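You operate a simulated robot arm through the tools that you are given. There is no shell and no other tool.

Carry out the task below with a simulated robot arm. There is one attempt and no reset: what you move stays moved.

JOB
Label the blue box CLIPS and pack it in the teal carton.
Fine: press the label on till it holds; fold both flaps shut.

Only the result counts: the job must be done as asked and must still hold three seconds after the hand-in. Knocking over, shifting, dropping, spilling or breaking anything else fails it. Flat cloth is picked up by pressing the open fingertips on it (5 to 10 N) and closing them slowly along it; thin cloth reads only 2 to 8 mm in the jaws.

ROBOT AND FRAMES
A 7-joint arm with a two-finger parallel gripper, fixed in place. Base frame: the origin is at the foot of the arm, x ahead of it, y to its left, z up; the work surface is at about z = 740. Readings come in mm, rad, newtons and seconds.
With the tool pointing down near the work surface it reaches from about 300 to 680 mm from the base axis. Its first joint turns from -1.152 to 1.152 rad. Payload 1.57 kg.
Tool frame: the origin (TCP) lies between the finger pads and is the grasp point; the fingertips stand 30 mm ahead of it; z points along the fingers, y is the line along which they close. The gripper opens to 110 mm. The fingers are 24 mm wide and 12 mm thick; the gripper's body (48 by 112 mm) begins 78 mm behind the TCP.
Orientation is told as [roll, pitch, yaw] about the base's x, y, z axes, in that order, counted from this pose: with the fingers straight down and closing along the base's y, the tool's x points along the base's -x, its y along +y and its z along -z.

CONTROLS
- The arm moves only by the tool play_rows. Its arguments are lists of equal length, an entry for each row: "linear": the shift along the base's x, y, z in mm, a list of three; "rot": the turn, a rotation vector about the base's x, y, z in rad, a list of three; "gripper": the finger opening in mm, from 0 to 110. In form: {"linear": [[dx, dy, dz], ...], "rot": [[ax, ay, az], ...], "gripper": [gripper, ...]}. A call has 1 to 20 rows; each row is the pose to reach, as a shift and turn from the pose commanded when the call began. Each row takes 0.2 s and may step no farther than 50 mm and 0.15 rad from the row before; otherwise, or with a gripper value out of range, the whole call is refused. A pose out of reach is approached as far as the arm can. The call stops where the force on the tool passes 40 N (or 10 N more than at its start, if that is more) or the arm is blocked; 0.2 s more then pass. The fingers move at their own pace (about 108 mm/s each) and stop on an object; they squeeze with about 43 N. The grip force told is the motor's: it shows also when the fingers shut on nothing. Time passes only in rows, and 0.2 s behind the last, so rows that repeat a pose let the fingers close. It gives the time, the measured TCP pose, the force on the tool (base axes), the opening and the grip force at its end, in the units of the frame above (readings bear some noise), with the torque about the TCP (base axes, N m) and any sound that the robot's microphone picked up.
- Cameras (640 x 400 px; columns grow to the right, rows downward): "scene" is fixed at [157.4, -392.9, 1391.6]; the picture's right is [0.83, -0.55, 0.00], its down [-0.38, -0.57, -0.73] and it looks along [0.41, 0.61, -0.68] (base axes); focal length 368 px, centre (320, 200). "wrist" rides on the gripper at [70, 16, -141] in the tool frame; the picture's right is [-0.23, 0.97, 0.00], its down [-0.86, -0.20, -0.48] and it looks along [-0.47, -0.11, 0.88] (tool axes); focal length 222 px, centre (320, 200). There is no depth. A picture from a camera that has moved, and an enlarged one, comes with that camera's place and axes in the base frame and with its lens.
- camera(camera): a new picture of that camera. The clock stands still meanwhile.
- enlarge(camera, box): a new picture of the part [left, top, right, bottom] of that camera's present view, enlarged. The clock stands still meanwhile.
- finish_job(): hands the job in; it is judged then, once.

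Nothing tells you positions but the pictures and the camera data. Unless the task says otherwise, let go and move clear before handing in.

The tools are called as a command line: name --argument value ..., lists and objects as JSON in quotes. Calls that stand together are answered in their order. play_rows: Moves the arm, as the interface text tells. Its arguments: {"type":"object","properties":{"linear":{"type":"array","items":{"type":"array","items":{"type":"number"}}},"rot":{"type":"array","items":{"type":"array","items":{"type":"number"}}},"gripper":{"type":"array","items":{"type":"number"}}},"required":["linear","rot","gripper"]} The other tools are called the same way: camera (camera) takes a picture; enlarge (camera, box) takes an enlarged picture of a part of a camera's view; finish_job () hands the job in.

At the start:

```text
time: 0.0
eef_pos: [355.6, 82.1, 1034.5]
tool_rot: [0.0, -0.001, 0.001]
force: [-0.2, -0.2, 0.7]
torque: [-0.01, 0.0, 0.02]
grip_width: 110.2
finger_force: 0.0
```

scene: 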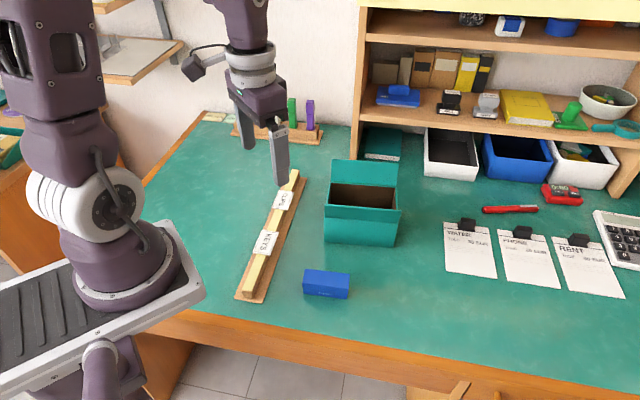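
wrist: 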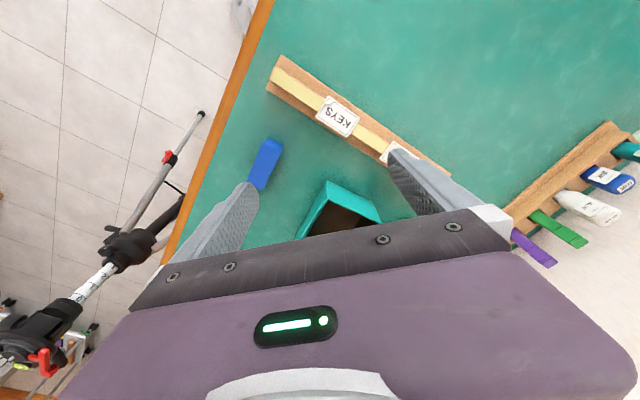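

I see a blue box near the table's front, a teal open carton behind it, and a label strip with labels (KEYS and another). I'll look closer before moving.

enlarge --camera "scene" --box '[220, 150, 420, 310]'

enlarge --camera "scene" --box '[230, 160, 320, 230]'

enlarge --camera "wrist" --box '[220, 30, 480, 250]'

```text
2.50 times, centred on (320, 230) of scene
camera zoom: at [157.4, -392.9, 1391.6], right [0.83, -0.55, 0.0], down [-0.38, -0.57, -0.73], along [0.41, 0.61, -0.68], focal length 921 px, centre (320, 125)
```

zoom: 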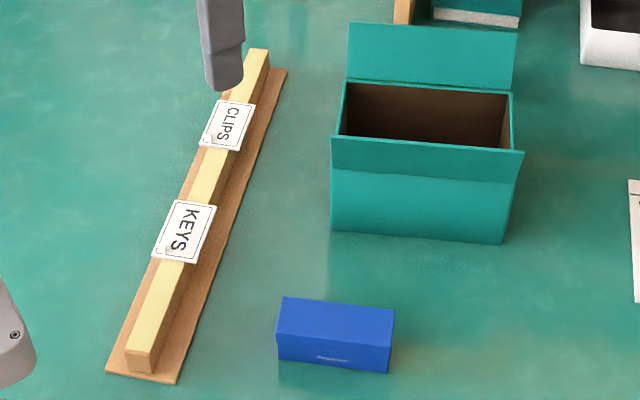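

```text
5.71 times, centred on (275, 195) of scene
camera zoom: at [157.4, -392.9, 1391.6], right [0.83, -0.55, 0.0], down [-0.38, -0.57, -0.73], along [0.41, 0.61, -0.68], focal length 2106 px, centre (577, 229)
```

zoom: 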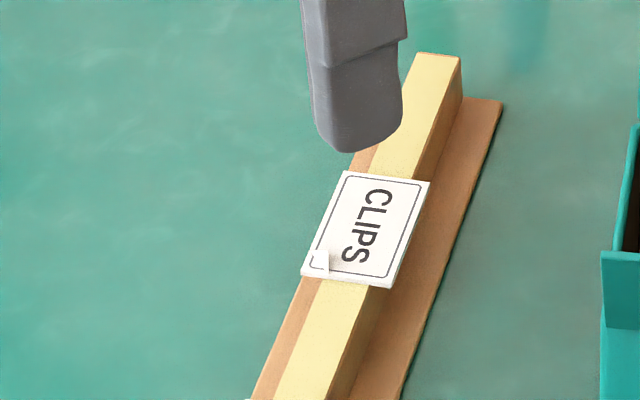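

```text
1.82 times, centred on (350, 140) of wrist
camera zoom: at [287.7, 100.4, 1176.2], right [0.23, 0.97, 0.0], down [0.86, -0.2, 0.48], along [0.47, -0.11, -0.88], focal length 404 px, centre (266, 309)
```

zoom: 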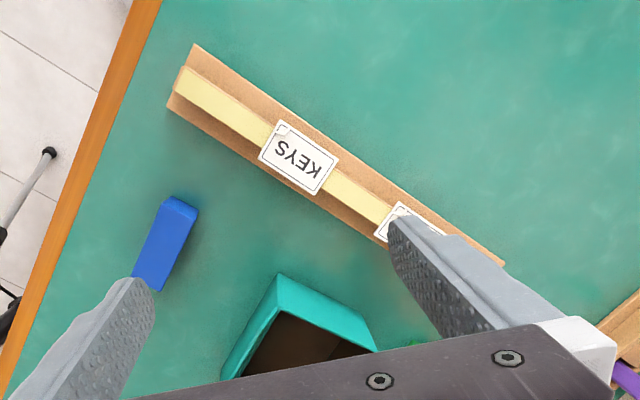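

The labels overhang a raised rail and the CLIPS one is the farther one. The box is roughly 90x36 mm near (410, -42); I'll zoom further for exact measurements.

enlarge --camera "scene" --box '[295, 260, 359, 300]'

enlarge --camera "scene" --box '[314, 150, 410, 250]'

enlarge --camera "scene" --box '[225, 225, 321, 305]'

enlarge --camera "scene" --box '[256, 165, 320, 205]'

```text
10.00 times, centred on (327, 280) of scene
camera zoom: at [157.4, -392.9, 1391.6], right [0.83, -0.55, 0.0], down [-0.38, -0.57, -0.73], along [0.41, 0.61, -0.68], focal length 3685 px, centre (250, -600)
```

zoom: 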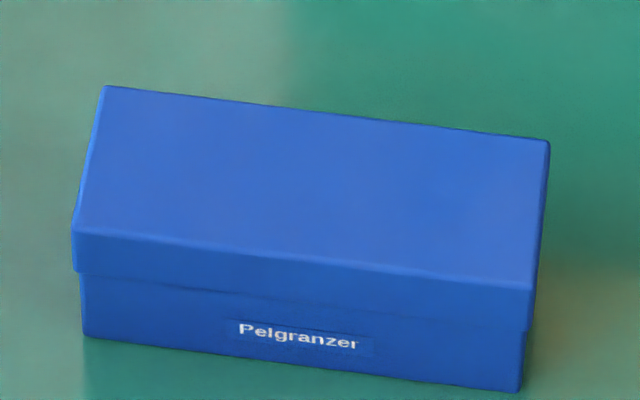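

```text
4.00 times, centred on (362, 200) of scene
camera zoom: at [157.4, -392.9, 1391.6], right [0.83, -0.55, 0.0], down [-0.38, -0.57, -0.73], along [0.41, 0.61, -0.68], focal length 1474 px, centre (152, 200)
```

zoom: 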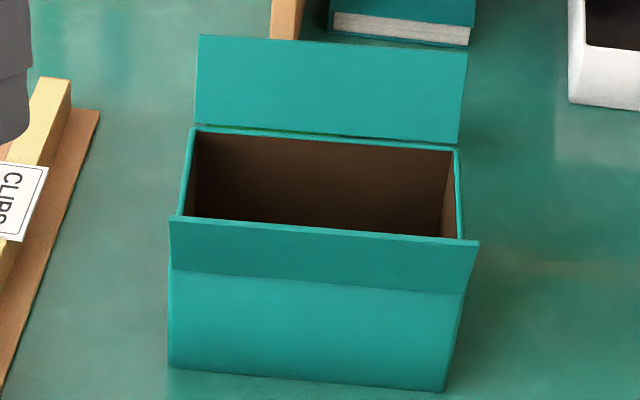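

```text
5.00 times, centred on (273, 265) of scene
camera zoom: at [157.4, -392.9, 1391.6], right [0.83, -0.55, 0.0], down [-0.38, -0.57, -0.73], along [0.41, 0.61, -0.68], focal length 1842 px, centre (555, -125)
```

zoom: 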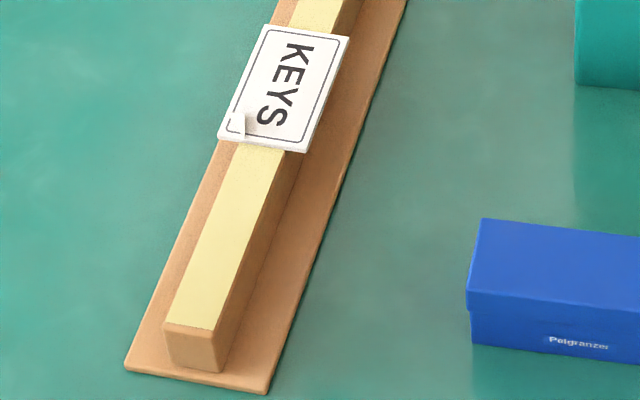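

```text
10.00 times, centred on (288, 185) of scene
camera zoom: at [157.4, -392.9, 1391.6], right [0.83, -0.55, 0.0], down [-0.38, -0.57, -0.73], along [0.41, 0.61, -0.68], focal length 3685 px, centre (640, 350)
```

zoom: 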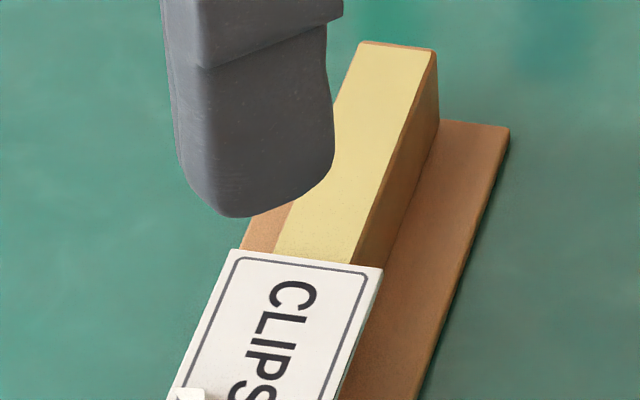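

I estimate the box top at z≈780 (90x36 mm), the rail top at about z≈775, CLIPS near (451, 208), and the carton at 157x119x82 mm centred near (574, 64). I'll shift the arm for a closer wrist view of the label.

play_rows --linear '[[0, 30, -10], [0, 60, -20], [0, 90, -30], [0, 120, -40], [0, 150, -50], [0, 150, -50]]' --rot '[[0, 0, 0], [0, 0, 0], [0, 0, 0], [0, 0, 0], [0, 0, 0], [0, 0, 0]]' --gripper '[110, 110, 110, 110, 110, 110]'

camera --camera "wrist"

camera --camera "scene"

```text
time: 1.4
eef_pos: [354.2, 235.3, 983.6]
tool_rot: [0.0, -0.002, 0.0]
force: [-0.2, 0.3, -0.6]
torque: [0.0, 0.0, 0.01]
grip_width: 110.2
finger_force: 0.0
```

```text
taken
camera wrist: at [286.2, 251.8, 1126.1], right [0.23, 0.97, 0.0], down [0.86, -0.2, 0.48], along [0.47, -0.11, -0.88], focal length 222 px, centre (320, 200)
```

wrist: 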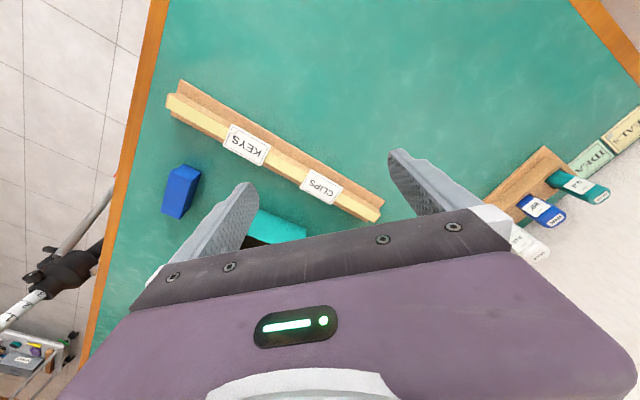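

```text
taken
```

scene: 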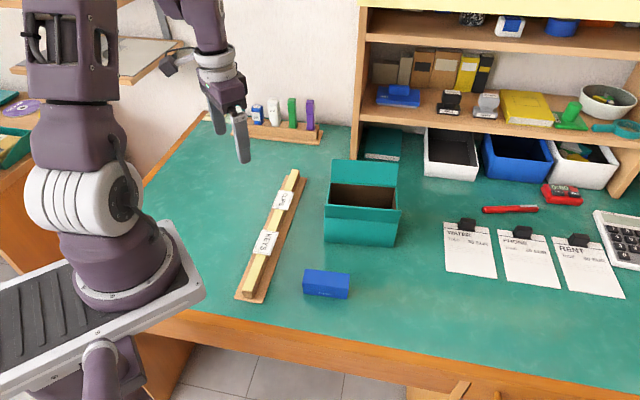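

The wrist view confirms CLIPS near (448, 212). I'll enlarge it for precise corners.

enlarge --camera "wrist" --box '[280, 155, 360, 205]'

enlarge --camera "wrist" --box '[150, 150, 230, 230]'

enlarge --camera "scene" --box '[256, 175, 320, 215]'

```text
8.00 times, centred on (320, 180) of wrist
camera zoom: at [286.2, 251.8, 1126.1], right [0.23, 0.97, 0.0], down [0.86, -0.2, 0.48], along [0.47, -0.11, -0.88], focal length 1777 px, centre (320, 360)
```

zoom: 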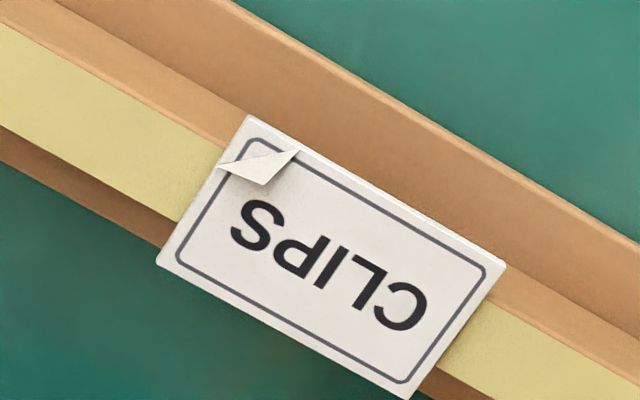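

```text
5.00 times, centred on (190, 190) of wrist
camera zoom: at [286.2, 251.8, 1126.1], right [0.23, 0.97, 0.0], down [0.86, -0.2, 0.48], along [0.47, -0.11, -0.88], focal length 1111 px, centre (970, 250)
```

zoom: 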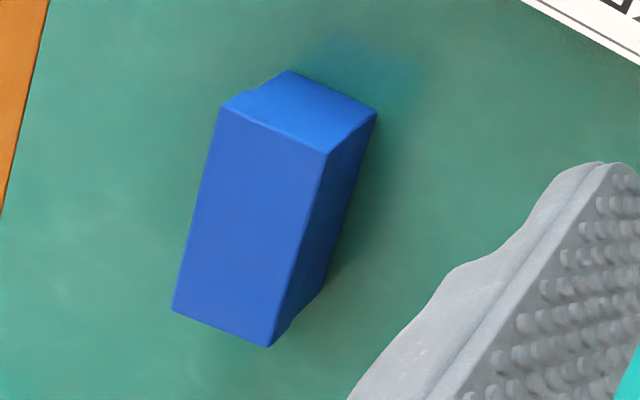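

```text
10.00 times, centred on (288, 195) of scene
camera zoom: at [157.4, -392.9, 1391.6], right [0.83, -0.55, 0.0], down [-0.38, -0.57, -0.73], along [0.41, 0.61, -0.68], focal length 3685 px, centre (640, 250)
```

zoom: 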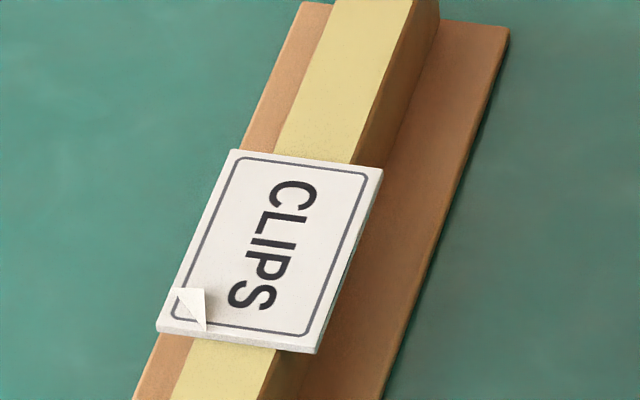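

The label is a roughly 66x40 mm card centred at about (451, 216) on the rail; the box lid is centred at about (407, -39) with its long axis at -41.8°. First I'll test whether the wrist can reach the yaw I'd want for placing the label upright over the box.

play_rows --linear '[[3, -15, 0], [6, -30, 0], [9, -45, 0], [12, -60, 0], [15, -75, 0], [18, -90, 0], [21, -105, 0], [24, -120, 0], [27, -135, 0], [30, -150, 0], [33, -165, 0], [36, -180, 0], [39, -195, 0], [42, -210, 0], [45, -225, 0], [48, -240, 0], [52, -255, 0], [52, -274, 0], [52, -274, 0]]' --rot '[[0, 0, 0.14], [0, 0, 0.28], [0, 0, 0.42], [0, 0, 0.56], [0, 0, 0.7], [0, 0, 0.84], [0, 0, 0.98], [0, 0, 1.12], [0, 0, 1.26], [0, 0, 1.4], [0, 0, 1.54], [0, 0, 1.68], [0, 0, 1.82], [0, 0, 1.96], [0, 0, 2.1], [0, 0, 2.24], [0, 0, 2.38], [0, 0, 2.413], [0, 0, 2.413]]' --gripper '[110, 110, 110, 110, 110, 110, 110, 110, 110, 110, 110, 110, 110, 110, 110, 110, 110, 110, 110]'

camera --camera "wrist"

camera --camera "scene"

```text
time: 5.4
eef_pos: [408.8, -41.1, 985.1]
tool_rot: [-0.001, 0.0, 2.414]
force: [-0.3, 0.2, 0.7]
torque: [-0.02, -0.02, -0.02]
grip_width: 109.9
finger_force: 0.0
```

```text
taken
camera wrist: at [451.1, -98.9, 1127.0], right [-0.82, -0.58, 0.0], down [-0.51, 0.72, 0.48], along [-0.28, 0.39, -0.88], focal length 222 px, centre (320, 200)
```

wrist: 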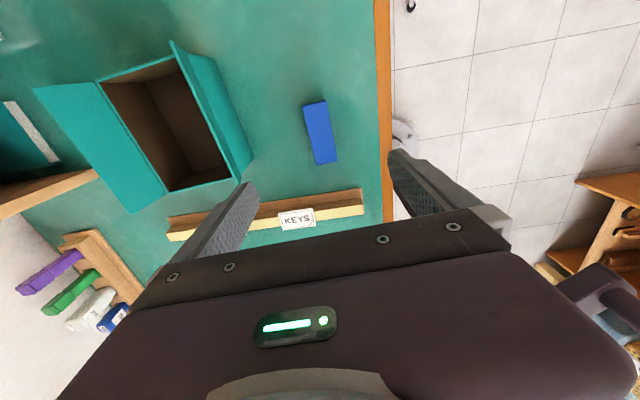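

```text
taken
```

scene: 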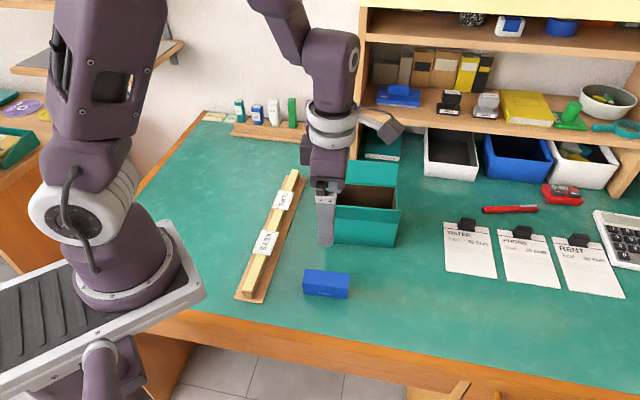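

Yaw 2.41 is reachable. I'll measure the box and carton from this second viewpoint.

enlarge --camera "wrist" --box '[280, 90, 360, 170]'

enlarge --camera "wrist" --box '[20, 30, 260, 220]'

```text
5.00 times, centred on (320, 130) of wrist
camera zoom: at [451.1, -98.9, 1127.0], right [-0.82, -0.58, 0.0], down [-0.51, 0.72, 0.48], along [-0.28, 0.39, -0.88], focal length 1111 px, centre (320, 550)
```

zoom: 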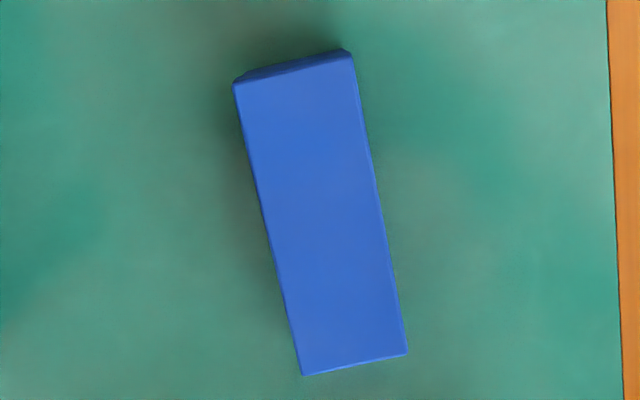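

```text
2.11 times, centred on (140, 125) of wrist
camera zoom: at [451.1, -98.9, 1127.0], right [-0.82, -0.58, 0.0], down [-0.51, 0.72, 0.48], along [-0.28, 0.39, -0.88], focal length 468 px, centre (699, 358)
```

zoom: 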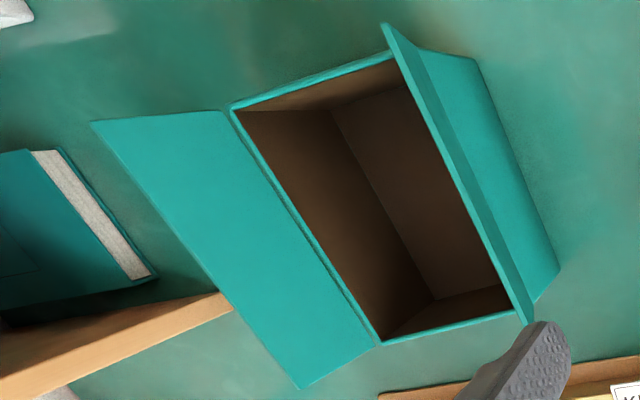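

The box centre refines to about (406, -38) with its long axis at -42.3°. Now I'll move over the CLIPS label with the closing line across its width (yaw 0.79).

play_rows --linear '[[4, 20, 0], [7, 40, 0], [11, 60, 0], [14, 85, 0], [18, 105, 0], [21, 130, 0], [25, 150, 0], [29, 172, 0], [32, 195, 0], [36, 215, 0], [40, 237, -20], [43.4, 257.9, -50], [43.4, 257.9, -84.5], [43.4, 257.9, -84.5]]' --rot '[[0, 0, -0.13], [0, 0, -0.27], [0, 0, -0.4], [0, 0, -0.54], [0, 0, -0.67], [0, 0, -0.81], [0, 0, -0.95], [0, 0, -1.08], [0, 0, -1.22], [0, 0, -1.35], [0, 0, -1.49], [0, 0, -1.623], [0, 0, -1.623], [0, 0, -1.623]]' --gripper '[110, 110, 110, 110, 110, 110, 110, 110, 110, 110, 100, 90, 80, 80]'

camera --camera "wrist"

enlarge --camera "scene" --box '[230, 110, 340, 220]'

```text
time: 8.4
eef_pos: [451.3, 217.2, 899.2]
tool_rot: [0.001, 0.0, 0.788]
force: [0.2, 0.5, 0.7]
torque: [-0.01, -0.02, 0.0]
grip_width: 80.0
finger_force: 0.0
```

```text
taken
camera wrist: at [391.9, 179.6, 1041.2], right [-0.53, 0.85, 0.0], down [0.74, 0.47, 0.48], along [0.41, 0.25, -0.88], focal length 222 px, centre (320, 200)
```

wrist: 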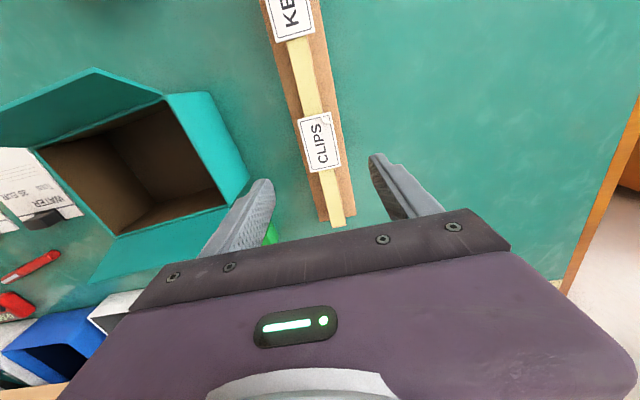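

```text
3.64 times, centred on (285, 165) of scene
camera zoom: at [157.4, -392.9, 1391.6], right [0.83, -0.55, 0.0], down [-0.38, -0.57, -0.73], along [0.41, 0.61, -0.68], focal length 1340 px, centre (447, 327)
```

zoom: 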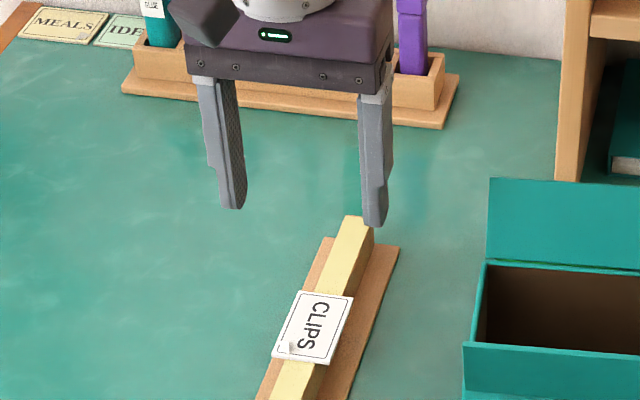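

The label is under the gripper; I'll enlarge to check centring and rail height.

enlarge --camera "wrist" --box '[270, 100, 366, 180]'

enlarge --camera "wrist" --box '[280, 150, 376, 230]'

```text
5.00 times, centred on (318, 140) of wrist
camera zoom: at [391.9, 179.6, 1041.2], right [-0.53, 0.85, 0.0], down [0.74, 0.47, 0.48], along [0.41, 0.25, -0.88], focal length 1111 px, centre (330, 500)
```

zoom: 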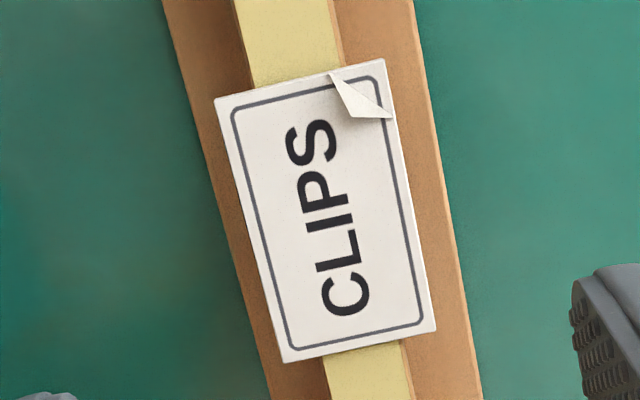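

```text
5.00 times, centred on (328, 190) of wrist
camera zoom: at [391.9, 179.6, 1041.2], right [-0.53, 0.85, 0.0], down [0.74, 0.47, 0.48], along [0.41, 0.25, -0.88], focal length 1111 px, centre (280, 250)
```

zoom: 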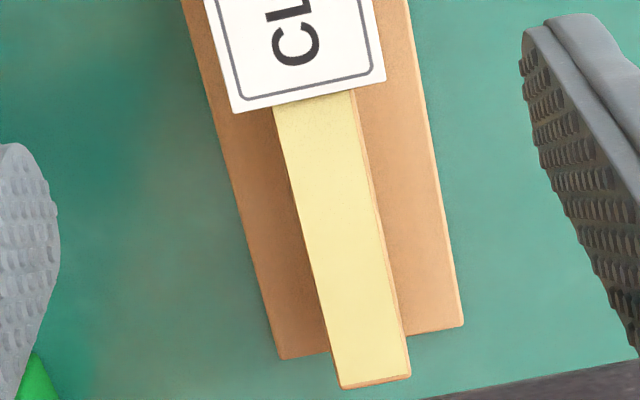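

The label centre is at (450.7, 216.5) with the label at 45°, so only about a 1.5 mm correction is needed. I'll descend with the fingers straddling the label, then check before closing.

play_rows --linear '[[-1.5, -1.2, -20], [-1.5, -1.2, -45], [-1.5, -1.2, -70], [-1.5, -1.2, -90], [-1.5, -1.2, -105], [-1.5, -1.2, -115], [-1.5, -1.2, -115]]' --rot '[[0, 0, 0], [0, 0, 0], [0, 0, 0], [0, 0, 0], [0, 0, 0], [0, 0, 0], [0, 0, 0]]' --gripper '[80, 80, 80, 80, 80, 80, 80]'

camera --camera "wrist"

enlarge --camera "scene" --box '[240, 150, 320, 220]'

```text
time: 10.0
eef_pos: [449.0, 215.2, 784.4]
tool_rot: [-0.001, 0.0, 0.79]
force: [-0.4, -0.2, 0.0]
torque: [0.02, 0.0, -0.01]
grip_width: 80.1
finger_force: 0.1
```

```text
taken
camera wrist: at [390.4, 178.6, 927.0], right [-0.53, 0.85, 0.0], down [0.74, 0.47, 0.48], along [0.41, 0.26, -0.88], focal length 222 px, centre (320, 200)
```

wrist: 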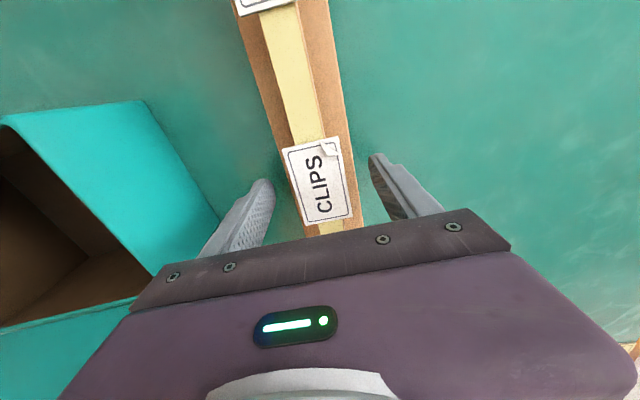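

```text
5.71 times, centred on (280, 185) of scene
camera zoom: at [157.4, -392.9, 1391.6], right [0.83, -0.55, 0.0], down [-0.38, -0.57, -0.73], along [0.41, 0.61, -0.68], focal length 2106 px, centre (549, 286)
```

zoom: 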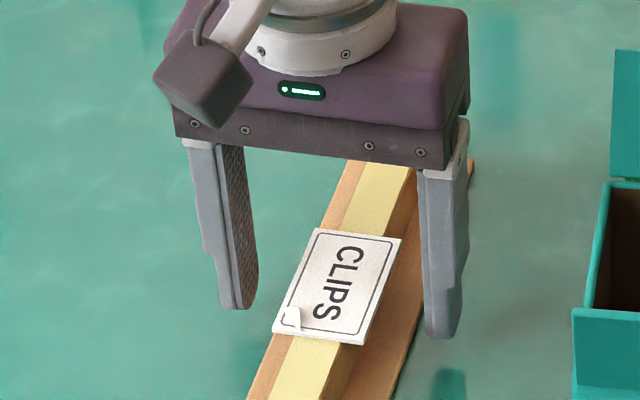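

The fingers straddle the label evenly as far as I can see. I'll narrow to 48 mm first to verify centring before touching.

play_rows --linear '[[0, 0, 0], [0, 0, 0], [0, 0, 0], [0, 0, 0]]' --rot '[[0, 0, 0], [0, 0, 0], [0, 0, 0], [0, 0, 0]]' --gripper '[70, 60, 52, 48]'

enlarge --camera "wrist" --box '[240, 120, 400, 240]'

enlarge --camera "scene" --box '[250, 160, 314, 220]'

```text
time: 11.0
eef_pos: [450.2, 215.3, 784.9]
tool_rot: [-0.001, -0.001, 0.791]
force: [-0.6, 0.1, 0.1]
torque: [0.01, 0.0, 0.04]
grip_width: 47.6
finger_force: 0.0
```

```text
3.33 times, centred on (320, 180) of wrist
camera zoom: at [390.3, 178.6, 927.1], right [-0.53, 0.85, 0.0], down [0.74, 0.47, 0.48], along [0.41, 0.26, -0.88], focal length 740 px, centre (320, 267)
```

zoom: 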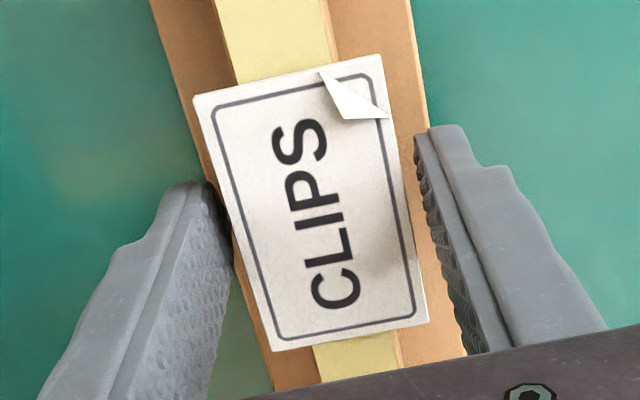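

```text
6.67 times, centred on (282, 190) of scene
camera zoom: at [157.4, -392.9, 1391.6], right [0.83, -0.55, 0.0], down [-0.38, -0.57, -0.73], along [0.41, 0.61, -0.68], focal length 2457 px, centre (573, 267)
```

zoom: 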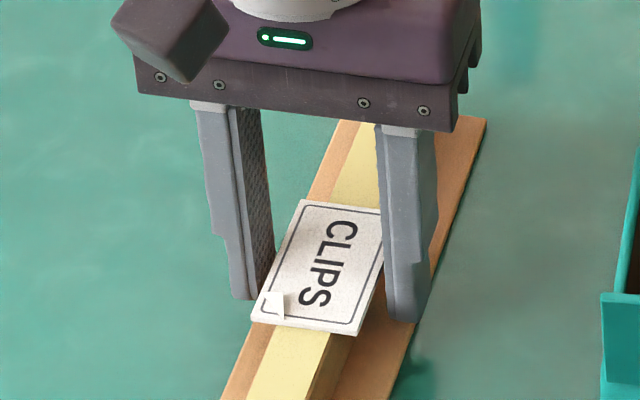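

The gaps are about equal on both sides (≈4 mm). Closing on the label edges now.

play_rows --linear '[[0, 0, 0], [0, 0, 0], [0, 0, 0], [0, 0, 0], [0, 0, 0]]' --rot '[[0, 0, 0], [0, 0, 0], [0, 0, 0], [0, 0, 0], [0, 0, 0]]' --gripper '[45, 42, 40, 38, 38]'

enlarge --camera "wrist" --box '[240, 120, 400, 240]'

enlarge --camera "scene" --box '[250, 160, 314, 220]'

```text
time: 12.2
eef_pos: [449.3, 216.6, 784.5]
tool_rot: [0.001, 0.001, 0.791]
force: [0.3, -1.0, -0.7]
torque: [0.01, -0.06, -0.03]
grip_width: 39.0
finger_force: 0.2
```

```text
3.33 times, centred on (320, 180) of wrist
camera zoom: at [390.3, 178.6, 927.1], right [-0.53, 0.85, 0.0], down [0.74, 0.47, 0.48], along [0.41, 0.26, -0.88], focal length 740 px, centre (320, 267)
```

zoom: 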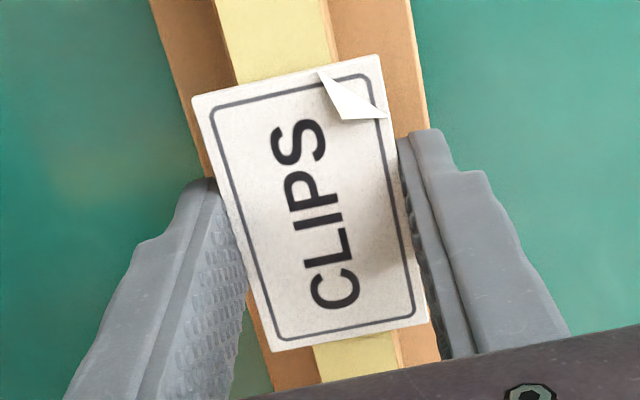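

```text
6.67 times, centred on (282, 190) of scene
camera zoom: at [157.4, -392.9, 1391.6], right [0.83, -0.55, 0.0], down [-0.38, -0.57, -0.73], along [0.41, 0.61, -0.68], focal length 2457 px, centre (573, 267)
```

zoom: 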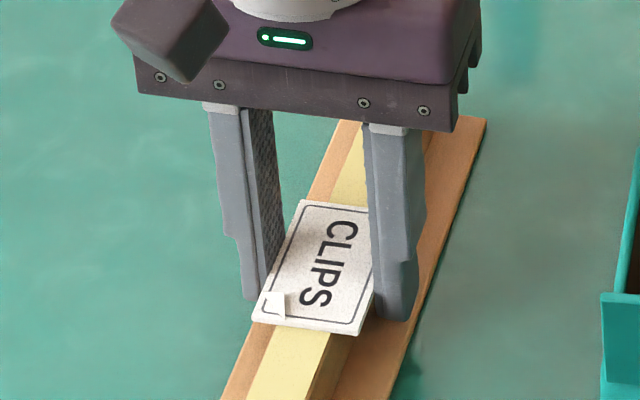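

The opening reads 39 mm with little force yet. I'll command a tighter close so it grips firmly, then lift slightly.

play_rows --linear '[[0, 0, 0], [0, 0, 0], [0, 0, 0]]' --rot '[[0, 0, 0], [0, 0, 0], [0, 0, 0]]' --gripper '[36, 34, 34]'

enlarge --camera "wrist" --box '[240, 120, 400, 240]'

```text
time: 13.0
eef_pos: [450.4, 216.0, 784.6]
tool_rot: [0.0, -0.001, 0.792]
force: [0.2, -0.3, 0.8]
torque: [0.01, 0.0, 0.0]
grip_width: 36.5
finger_force: 43.4
```

```text
3.33 times, centred on (320, 180) of wrist
camera zoom: at [390.3, 178.6, 927.1], right [-0.53, 0.85, 0.0], down [0.74, 0.47, 0.48], along [0.41, 0.26, -0.88], focal length 740 px, centre (320, 267)
```

zoom: 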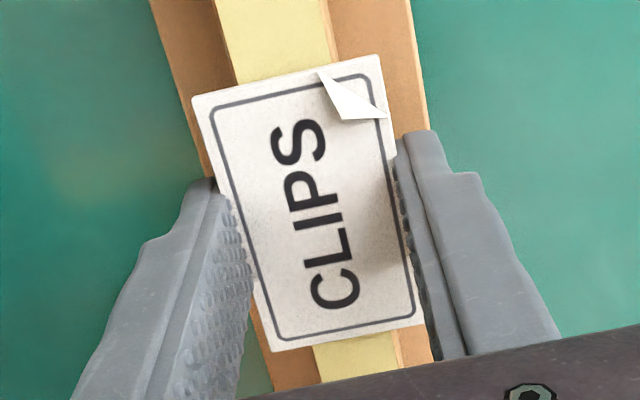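

It's gripped (36.5 mm, 43 N), but the fingertips hang about 20 mm below the label and the lid is almost as wide as the label. I'll open, rise 12 mm and regrip nearer the tips.

play_rows --linear '[[0, 0, 0], [0, 0, 0], [0, 0, 6], [0, 0, 12], [0, 0, 12], [0, 0, 12], [0, 0, 12], [0, 0, 12], [0, 0, 12], [0, 0, 12]]' --rot '[[0, 0, 0], [0, 0, 0], [0, 0, 0], [0, 0, 0], [0, 0, 0], [0, 0, 0], [0, 0, 0], [0, 0, 0], [0, 0, 0], [0, 0, 0]]' --gripper '[42, 46, 46, 46, 42, 39, 36, 34, 34, 34]'

enlarge --camera "wrist" --box '[240, 120, 400, 240]'

enlarge --camera "scene" --box '[250, 160, 314, 220]'

```text
time: 15.2
eef_pos: [449.9, 216.1, 797.4]
tool_rot: [0.0, 0.0, 0.789]
force: [0.8, 0.1, 0.3]
torque: [-0.02, -0.01, 0.01]
grip_width: 36.2
finger_force: 42.8
```

```text
3.33 times, centred on (320, 180) of wrist
camera zoom: at [390.3, 178.8, 938.8], right [-0.53, 0.85, 0.0], down [0.74, 0.47, 0.48], along [0.41, 0.26, -0.88], focal length 740 px, centre (320, 267)
```

zoom: 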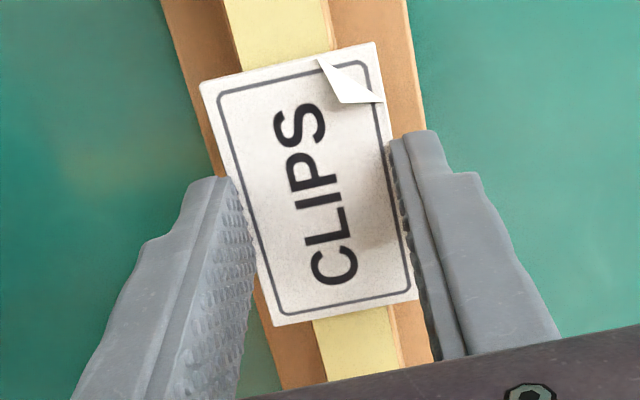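

```text
6.67 times, centred on (282, 190) of scene
camera zoom: at [157.4, -392.9, 1391.6], right [0.83, -0.55, 0.0], down [-0.38, -0.57, -0.73], along [0.41, 0.61, -0.68], focal length 2457 px, centre (573, 267)
```

zoom: 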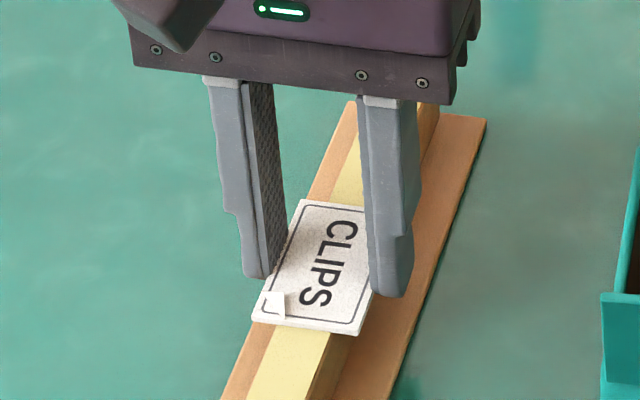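

Gripped near the tips now (36.2 mm, 43 N). I'll lift gently and check the label comes with it.

play_rows --linear '[[0, 0, 1], [0, 0, 3], [0, 0, 6], [0, 0, 12], [0, 0, 20], [0, 0, 30], [0, 0, 40], [0, 0, 40]]' --rot '[[0, 0, 0], [0, 0, 0], [0, 0, 0], [0, 0, 0], [0, 0, 0], [0, 0, 0], [0, 0, 0], [0, 0, 0]]' --gripper '[34, 34, 34, 34, 34, 34, 34, 34]'

enlarge --camera "wrist" --box '[240, 120, 400, 240]'

enlarge --camera "scene" --box '[240, 130, 320, 210]'

```text
time: 17.0
eef_pos: [451.4, 216.6, 836.1]
tool_rot: [0.0, 0.002, 0.791]
force: [0.7, -0.1, -0.6]
torque: [-0.01, 0.01, -0.01]
grip_width: 36.4
finger_force: 43.1
```

```text
3.33 times, centred on (320, 180) of wrist
camera zoom: at [391.7, 179.2, 978.2], right [-0.53, 0.85, 0.0], down [0.74, 0.47, 0.48], along [0.41, 0.26, -0.88], focal length 740 px, centre (320, 267)
```

zoom: 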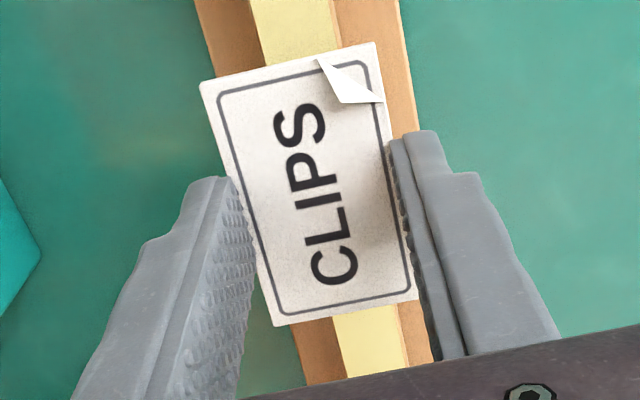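

```text
5.00 times, centred on (280, 170) of scene
camera zoom: at [157.4, -392.9, 1391.6], right [0.83, -0.55, 0.0], down [-0.38, -0.57, -0.73], along [0.41, 0.61, -0.68], focal length 1842 px, centre (520, 350)
```

zoom: 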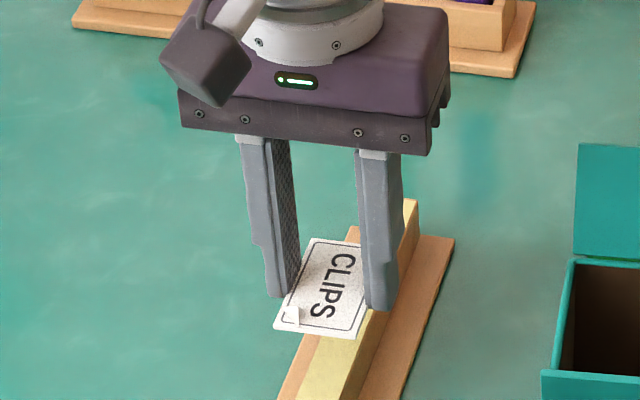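

The label is held flat and centred at the TCP. I'll raise above the carton flaps, carry it to the box while rotating to yaw 2.405, and stop high for a check.

play_rows --linear '[[0, 0, 35], [0, 0, 70], [-5, -5, 105], [-12, -25, 110], [-18, -46, 110], [-22, -67, 110], [-26, -88, 110], [-30, -109, 110], [-33, -130, 110], [-36, -151, 110], [-38, -172, 110], [-40, -193, 110], [-42, -214, 110], [-44, -235, 110], [-45.7, -254.3, 100], [-45.7, -254.3, 70], [-45.7, -254.3, 40], [-45.7, -254.3, 20], [-45.7, -254.3, 20]]' --rot '[[0, 0, 0], [0, 0, 0.05], [0, 0, 0.17], [0, 0, 0.3], [0, 0, 0.43], [0, 0, 0.56], [0, 0, 0.69], [0, 0, 0.82], [0, 0, 0.95], [0, 0, 1.08], [0, 0, 1.21], [0, 0, 1.33], [0, 0, 1.44], [0, 0, 1.54], [0, 0, 1.615], [0, 0, 1.615], [0, 0, 1.615], [0, 0, 1.615], [0, 0, 1.615]]' --gripper '[34, 34, 34, 34, 34, 34, 34, 34, 34, 34, 34, 34, 34, 34, 34, 34, 34, 34, 34]'

enlarge --camera "wrist" --box '[220, 60, 420, 240]'

enlarge --camera "scene" --box '[280, 210, 376, 310]'

```text
time: 21.0
eef_pos: [403.7, -37.7, 856.9]
tool_rot: [-0.001, 0.001, 2.405]
force: [0.1, 0.1, 0.5]
torque: [0.0, -0.01, -0.01]
grip_width: 36.3
finger_force: 43.0
```

```text
2.22 times, centred on (320, 150) of wrist
camera zoom: at [446.0, -96.2, 998.3], right [-0.82, -0.57, 0.0], down [-0.5, 0.72, 0.48], along [-0.27, 0.39, -0.88], focal length 494 px, centre (320, 311)
```

zoom: 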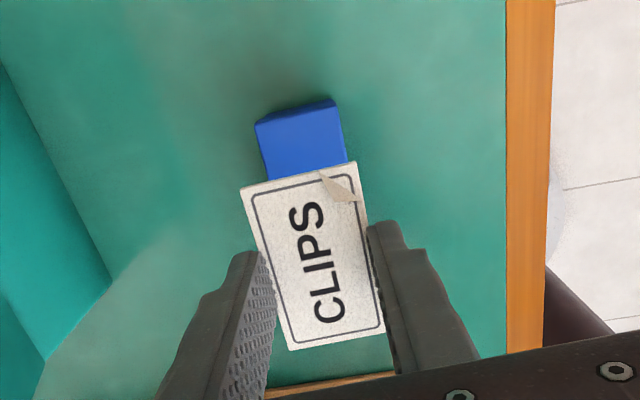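

```text
4.00 times, centred on (328, 260) of scene
camera zoom: at [157.4, -392.9, 1391.6], right [0.83, -0.55, 0.0], down [-0.38, -0.57, -0.73], along [0.41, 0.61, -0.68], focal length 1474 px, centre (288, -40)
```

zoom: 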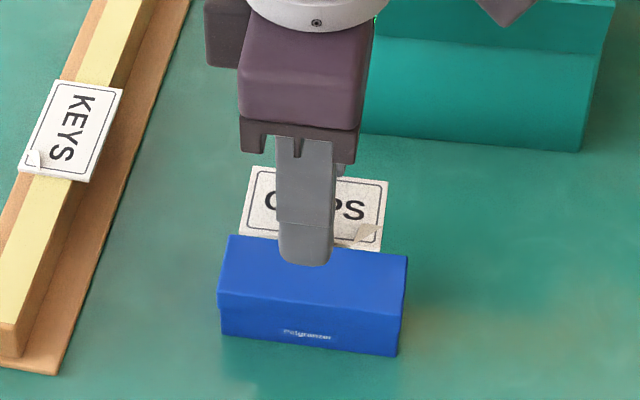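

The label is above the box and oriented along it. I'll descend to leave the tips about 14 mm above the lid and check the alignment again.

play_rows --linear '[[0, 0, -10], [0, 0, -20], [0, 0, -30], [0, 0, -36], [0, 0, -36]]' --rot '[[0, 0, 0], [0, 0, 0], [0, 0, 0], [0, 0, 0], [0, 0, 0]]' --gripper '[34, 34, 34, 34, 34]'

enlarge --camera "wrist" --box '[250, 110, 390, 230]'

enlarge --camera "scene" --box '[296, 245, 360, 305]'

```text
time: 22.2
eef_pos: [404.3, -37.5, 819.4]
tool_rot: [-0.001, 0.001, 2.406]
force: [0.7, 0.7, -0.5]
torque: [0.03, 0.01, -0.01]
grip_width: 36.5
finger_force: 43.3
```

```text
3.33 times, centred on (320, 170) of wrist
camera zoom: at [446.3, -96.7, 962.9], right [-0.82, -0.57, 0.0], down [-0.5, 0.72, 0.48], along [-0.27, 0.39, -0.88], focal length 740 px, centre (320, 300)
```

zoom: 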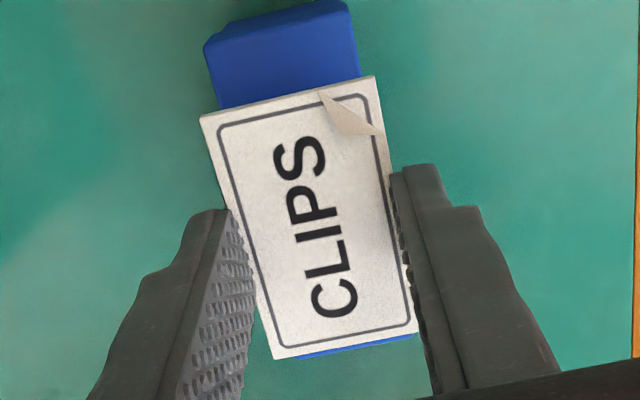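

```text
6.67 times, centred on (328, 275) of scene
camera zoom: at [157.4, -392.9, 1391.6], right [0.83, -0.55, 0.0], down [-0.38, -0.57, -0.73], along [0.41, 0.61, -0.68], focal length 2457 px, centre (267, -300)
```

zoom: 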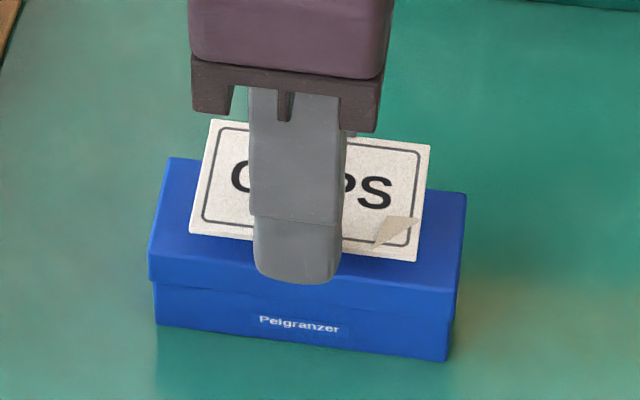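

In the tool frame the lid is centred within about 0.5 mm of the label and parallel to it. I'll lower until the tips are just above the lid.

play_rows --linear '[[0, 0, -4], [0, 0, -7], [0, 0, -9], [0, 0, -10.5], [0, 0, -10.5]]' --rot '[[0, 0, 0], [0, 0, 0], [0, 0, 0], [0, 0, 0], [0, 0, 0]]' --gripper '[34, 34, 34, 34, 34]'

enlarge --camera "wrist" --box '[250, 110, 390, 230]'

enlarge --camera "scene" --box '[296, 245, 360, 305]'

```text
time: 23.4
eef_pos: [404.7, -38.3, 811.1]
tool_rot: [0.0, -0.002, 2.406]
force: [-0.8, 0.0, -0.2]
torque: [0.05, -0.05, 0.01]
grip_width: 36.4
finger_force: 42.8
```

```text
3.33 times, centred on (320, 170) of wrist
camera zoom: at [446.2, -96.2, 952.5], right [-0.82, -0.57, 0.0], down [-0.5, 0.72, 0.48], along [-0.27, 0.39, -0.88], focal length 740 px, centre (320, 300)
```

zoom: 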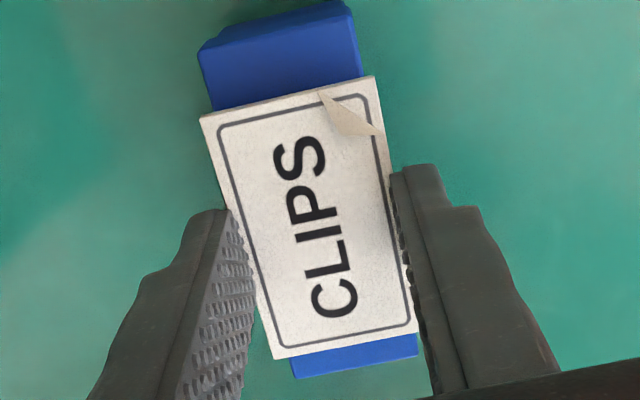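

```text
6.67 times, centred on (328, 275) of scene
camera zoom: at [157.4, -392.9, 1391.6], right [0.83, -0.55, 0.0], down [-0.38, -0.57, -0.73], along [0.41, 0.61, -0.68], focal length 2457 px, centre (267, -300)
```

zoom: 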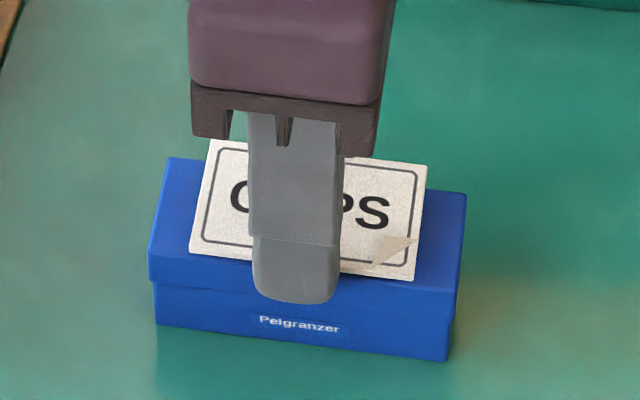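

The tips are about 2 mm above lid level, with the label parallel and centred. I'll open slowly so it settles onto the lid.

play_rows --linear '[[0, 0, 0], [0, 0, 0], [0, 0, 0], [0, 0, 0], [0, 0, 0], [0, 0, 0], [0, 0, 0], [0, 0, 0], [0, 0, 0]]' --rot '[[0, 0, 0], [0, 0, 0], [0, 0, 0], [0, 0, 0], [0, 0, 0], [0, 0, 0], [0, 0, 0], [0, 0, 0], [0, 0, 0]]' --gripper '[36.5, 37.5, 38.5, 39.5, 40.5, 41.5, 42.5, 44, 44]'

enlarge --camera "wrist" --box '[250, 110, 390, 230]'

enlarge --camera "scene" --box '[296, 245, 360, 305]'

```text
time: 25.4
eef_pos: [404.8, -39.3, 811.0]
tool_rot: [0.0, 0.0, 2.405]
force: [-0.9, -0.4, -0.5]
torque: [0.0, -0.02, 0.0]
grip_width: 43.8
finger_force: 0.1
```

```text
3.33 times, centred on (320, 170) of wrist
camera zoom: at [446.2, -96.3, 952.5], right [-0.82, -0.57, 0.0], down [-0.5, 0.72, 0.48], along [-0.27, 0.39, -0.88], focal length 740 px, centre (320, 300)
```

zoom: 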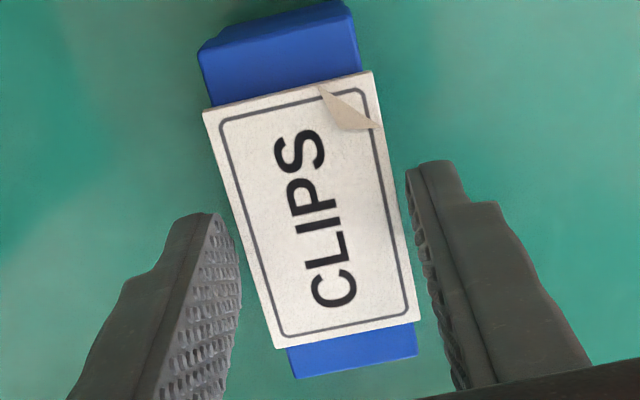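

```text
6.67 times, centred on (328, 275) of scene
camera zoom: at [157.4, -392.9, 1391.6], right [0.83, -0.55, 0.0], down [-0.38, -0.57, -0.73], along [0.41, 0.61, -0.68], focal length 2457 px, centre (267, -300)
```

zoom: 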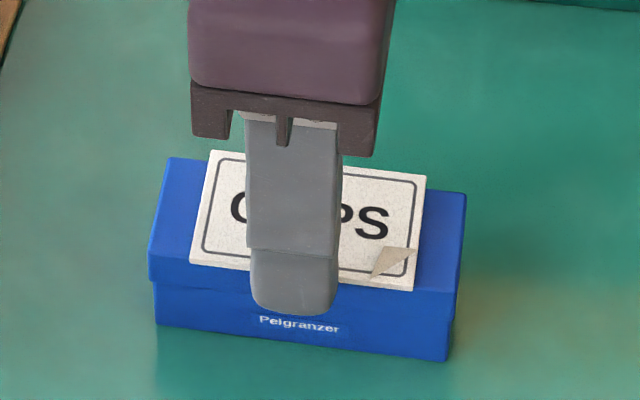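

The label lies flat and centred on the lid. I'll open, rise, close the fingers and then press on the label.

play_rows --linear '[[0, 0, 0], [0, 0, 5], [0, 0, 20], [0, 0, 40], [0, 0, 40], [0, 0, 40], [0, 0, 40], [0, 0, 40], [0, 0, 25], [0, 0, 14]]' --rot '[[0, 0, 0], [0, 0, 0], [0, 0, 0], [0, 0, 0], [0, 0, 0], [0, 0, 0], [0, 0, 0], [0, 0, 0], [0, 0, 0], [0, 0, 0]]' --gripper '[56, 60, 60, 60, 30, 0, 0, 0, 0, 0]'

enlarge --camera "wrist" --box '[230, 90, 410, 240]'

enlarge --camera "scene" --box '[296, 245, 360, 305]'

```text
time: 27.6
eef_pos: [404.0, -38.0, 824.1]
tool_rot: [0.0, -0.001, 2.404]
force: [1.0, -1.0, 0.7]
torque: [0.0, 0.0, 0.0]
grip_width: 0.0
finger_force: 21.0
```

```text
2.67 times, centred on (320, 165) of wrist
camera zoom: at [446.5, -96.6, 965.9], right [-0.82, -0.57, 0.0], down [-0.5, 0.72, 0.48], along [-0.27, 0.39, -0.88], focal length 592 px, centre (320, 293)
```

zoom: 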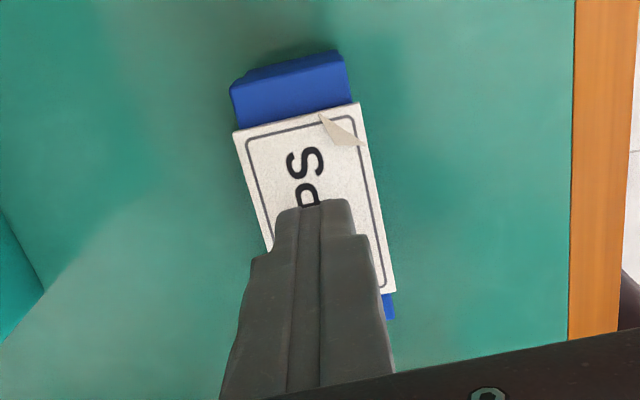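

```text
6.67 times, centred on (328, 275) of scene
camera zoom: at [157.4, -392.9, 1391.6], right [0.83, -0.55, 0.0], down [-0.38, -0.57, -0.73], along [0.41, 0.61, -0.68], focal length 2457 px, centre (267, -300)
```

zoom: 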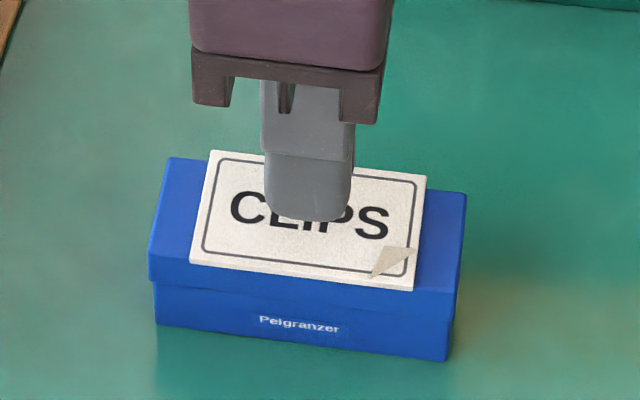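

Fingers are closed over the middle of the label. I'll press down in small steps, watching the force.

play_rows --linear '[[0, 0, -4], [0, 0, -7], [0, 0, -9], [0, 0, -11], [0, 0, -12], [0, 0, -13], [0, 0, -14]]' --rot '[[0, 0, 0], [0, 0, 0], [0, 0, 0], [0, 0, 0], [0, 0, 0], [0, 0, 0], [0, 0, 0]]' --gripper '[0, 0, 0, 0, 0, 0, 0]'

```text
time: 29.2
eef_pos: [403.9, -38.6, 811.5]
tool_rot: [-0.001, 0.001, 2.406]
force: [-5.1, 2.1, 26.7]
torque: [0.08, 0.18, 0.01]
grip_width: 0.1
finger_force: 20.9
stopped in row 7: the force on the tool passed its limit at 44 N (the readings are from after the stop); the commanded pose is now the measured one
```

Contact is firm at about 27 N. I'll hold the press for two seconds.

play_rows --linear '[[0, 0, 0], [0, 0, 0], [0, 0, 0], [0, 0, 0], [0, 0, 0], [0, 0, 0], [0, 0, 0], [0, 0, 0], [0, 0, 0], [0, 0, 0]]' --rot '[[0, 0, 0], [0, 0, 0], [0, 0, 0], [0, 0, 0], [0, 0, 0], [0, 0, 0], [0, 0, 0], [0, 0, 0], [0, 0, 0], [0, 0, 0]]' --gripper '[0, 0, 0, 0, 0, 0, 0, 0, 0, 0]'

enlarge --camera "scene" --box '[296, 245, 360, 305]'

```text
time: 31.4
eef_pos: [405.1, -38.5, 811.2]
tool_rot: [-0.001, 0.001, 2.405]
force: [-1.1, 0.6, 37.7]
torque: [0.01, 0.0, -0.01]
grip_width: 0.0
finger_force: 21.9
```

```text
6.67 times, centred on (328, 275) of scene
camera zoom: at [156.9, -392.9, 1391.7], right [0.83, -0.55, 0.0], down [-0.38, -0.57, -0.73], along [0.41, 0.61, -0.68], focal length 2457 px, centre (267, -300)
```

zoom: 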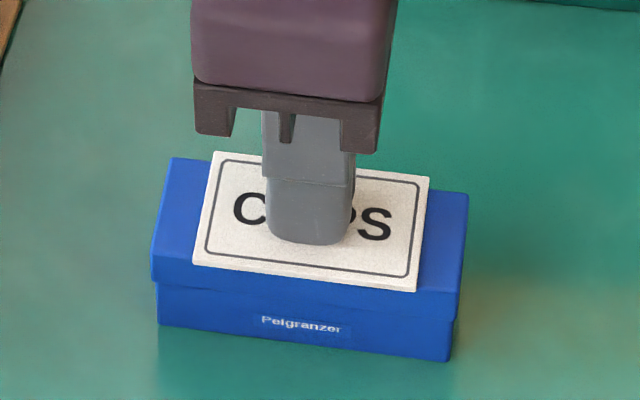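

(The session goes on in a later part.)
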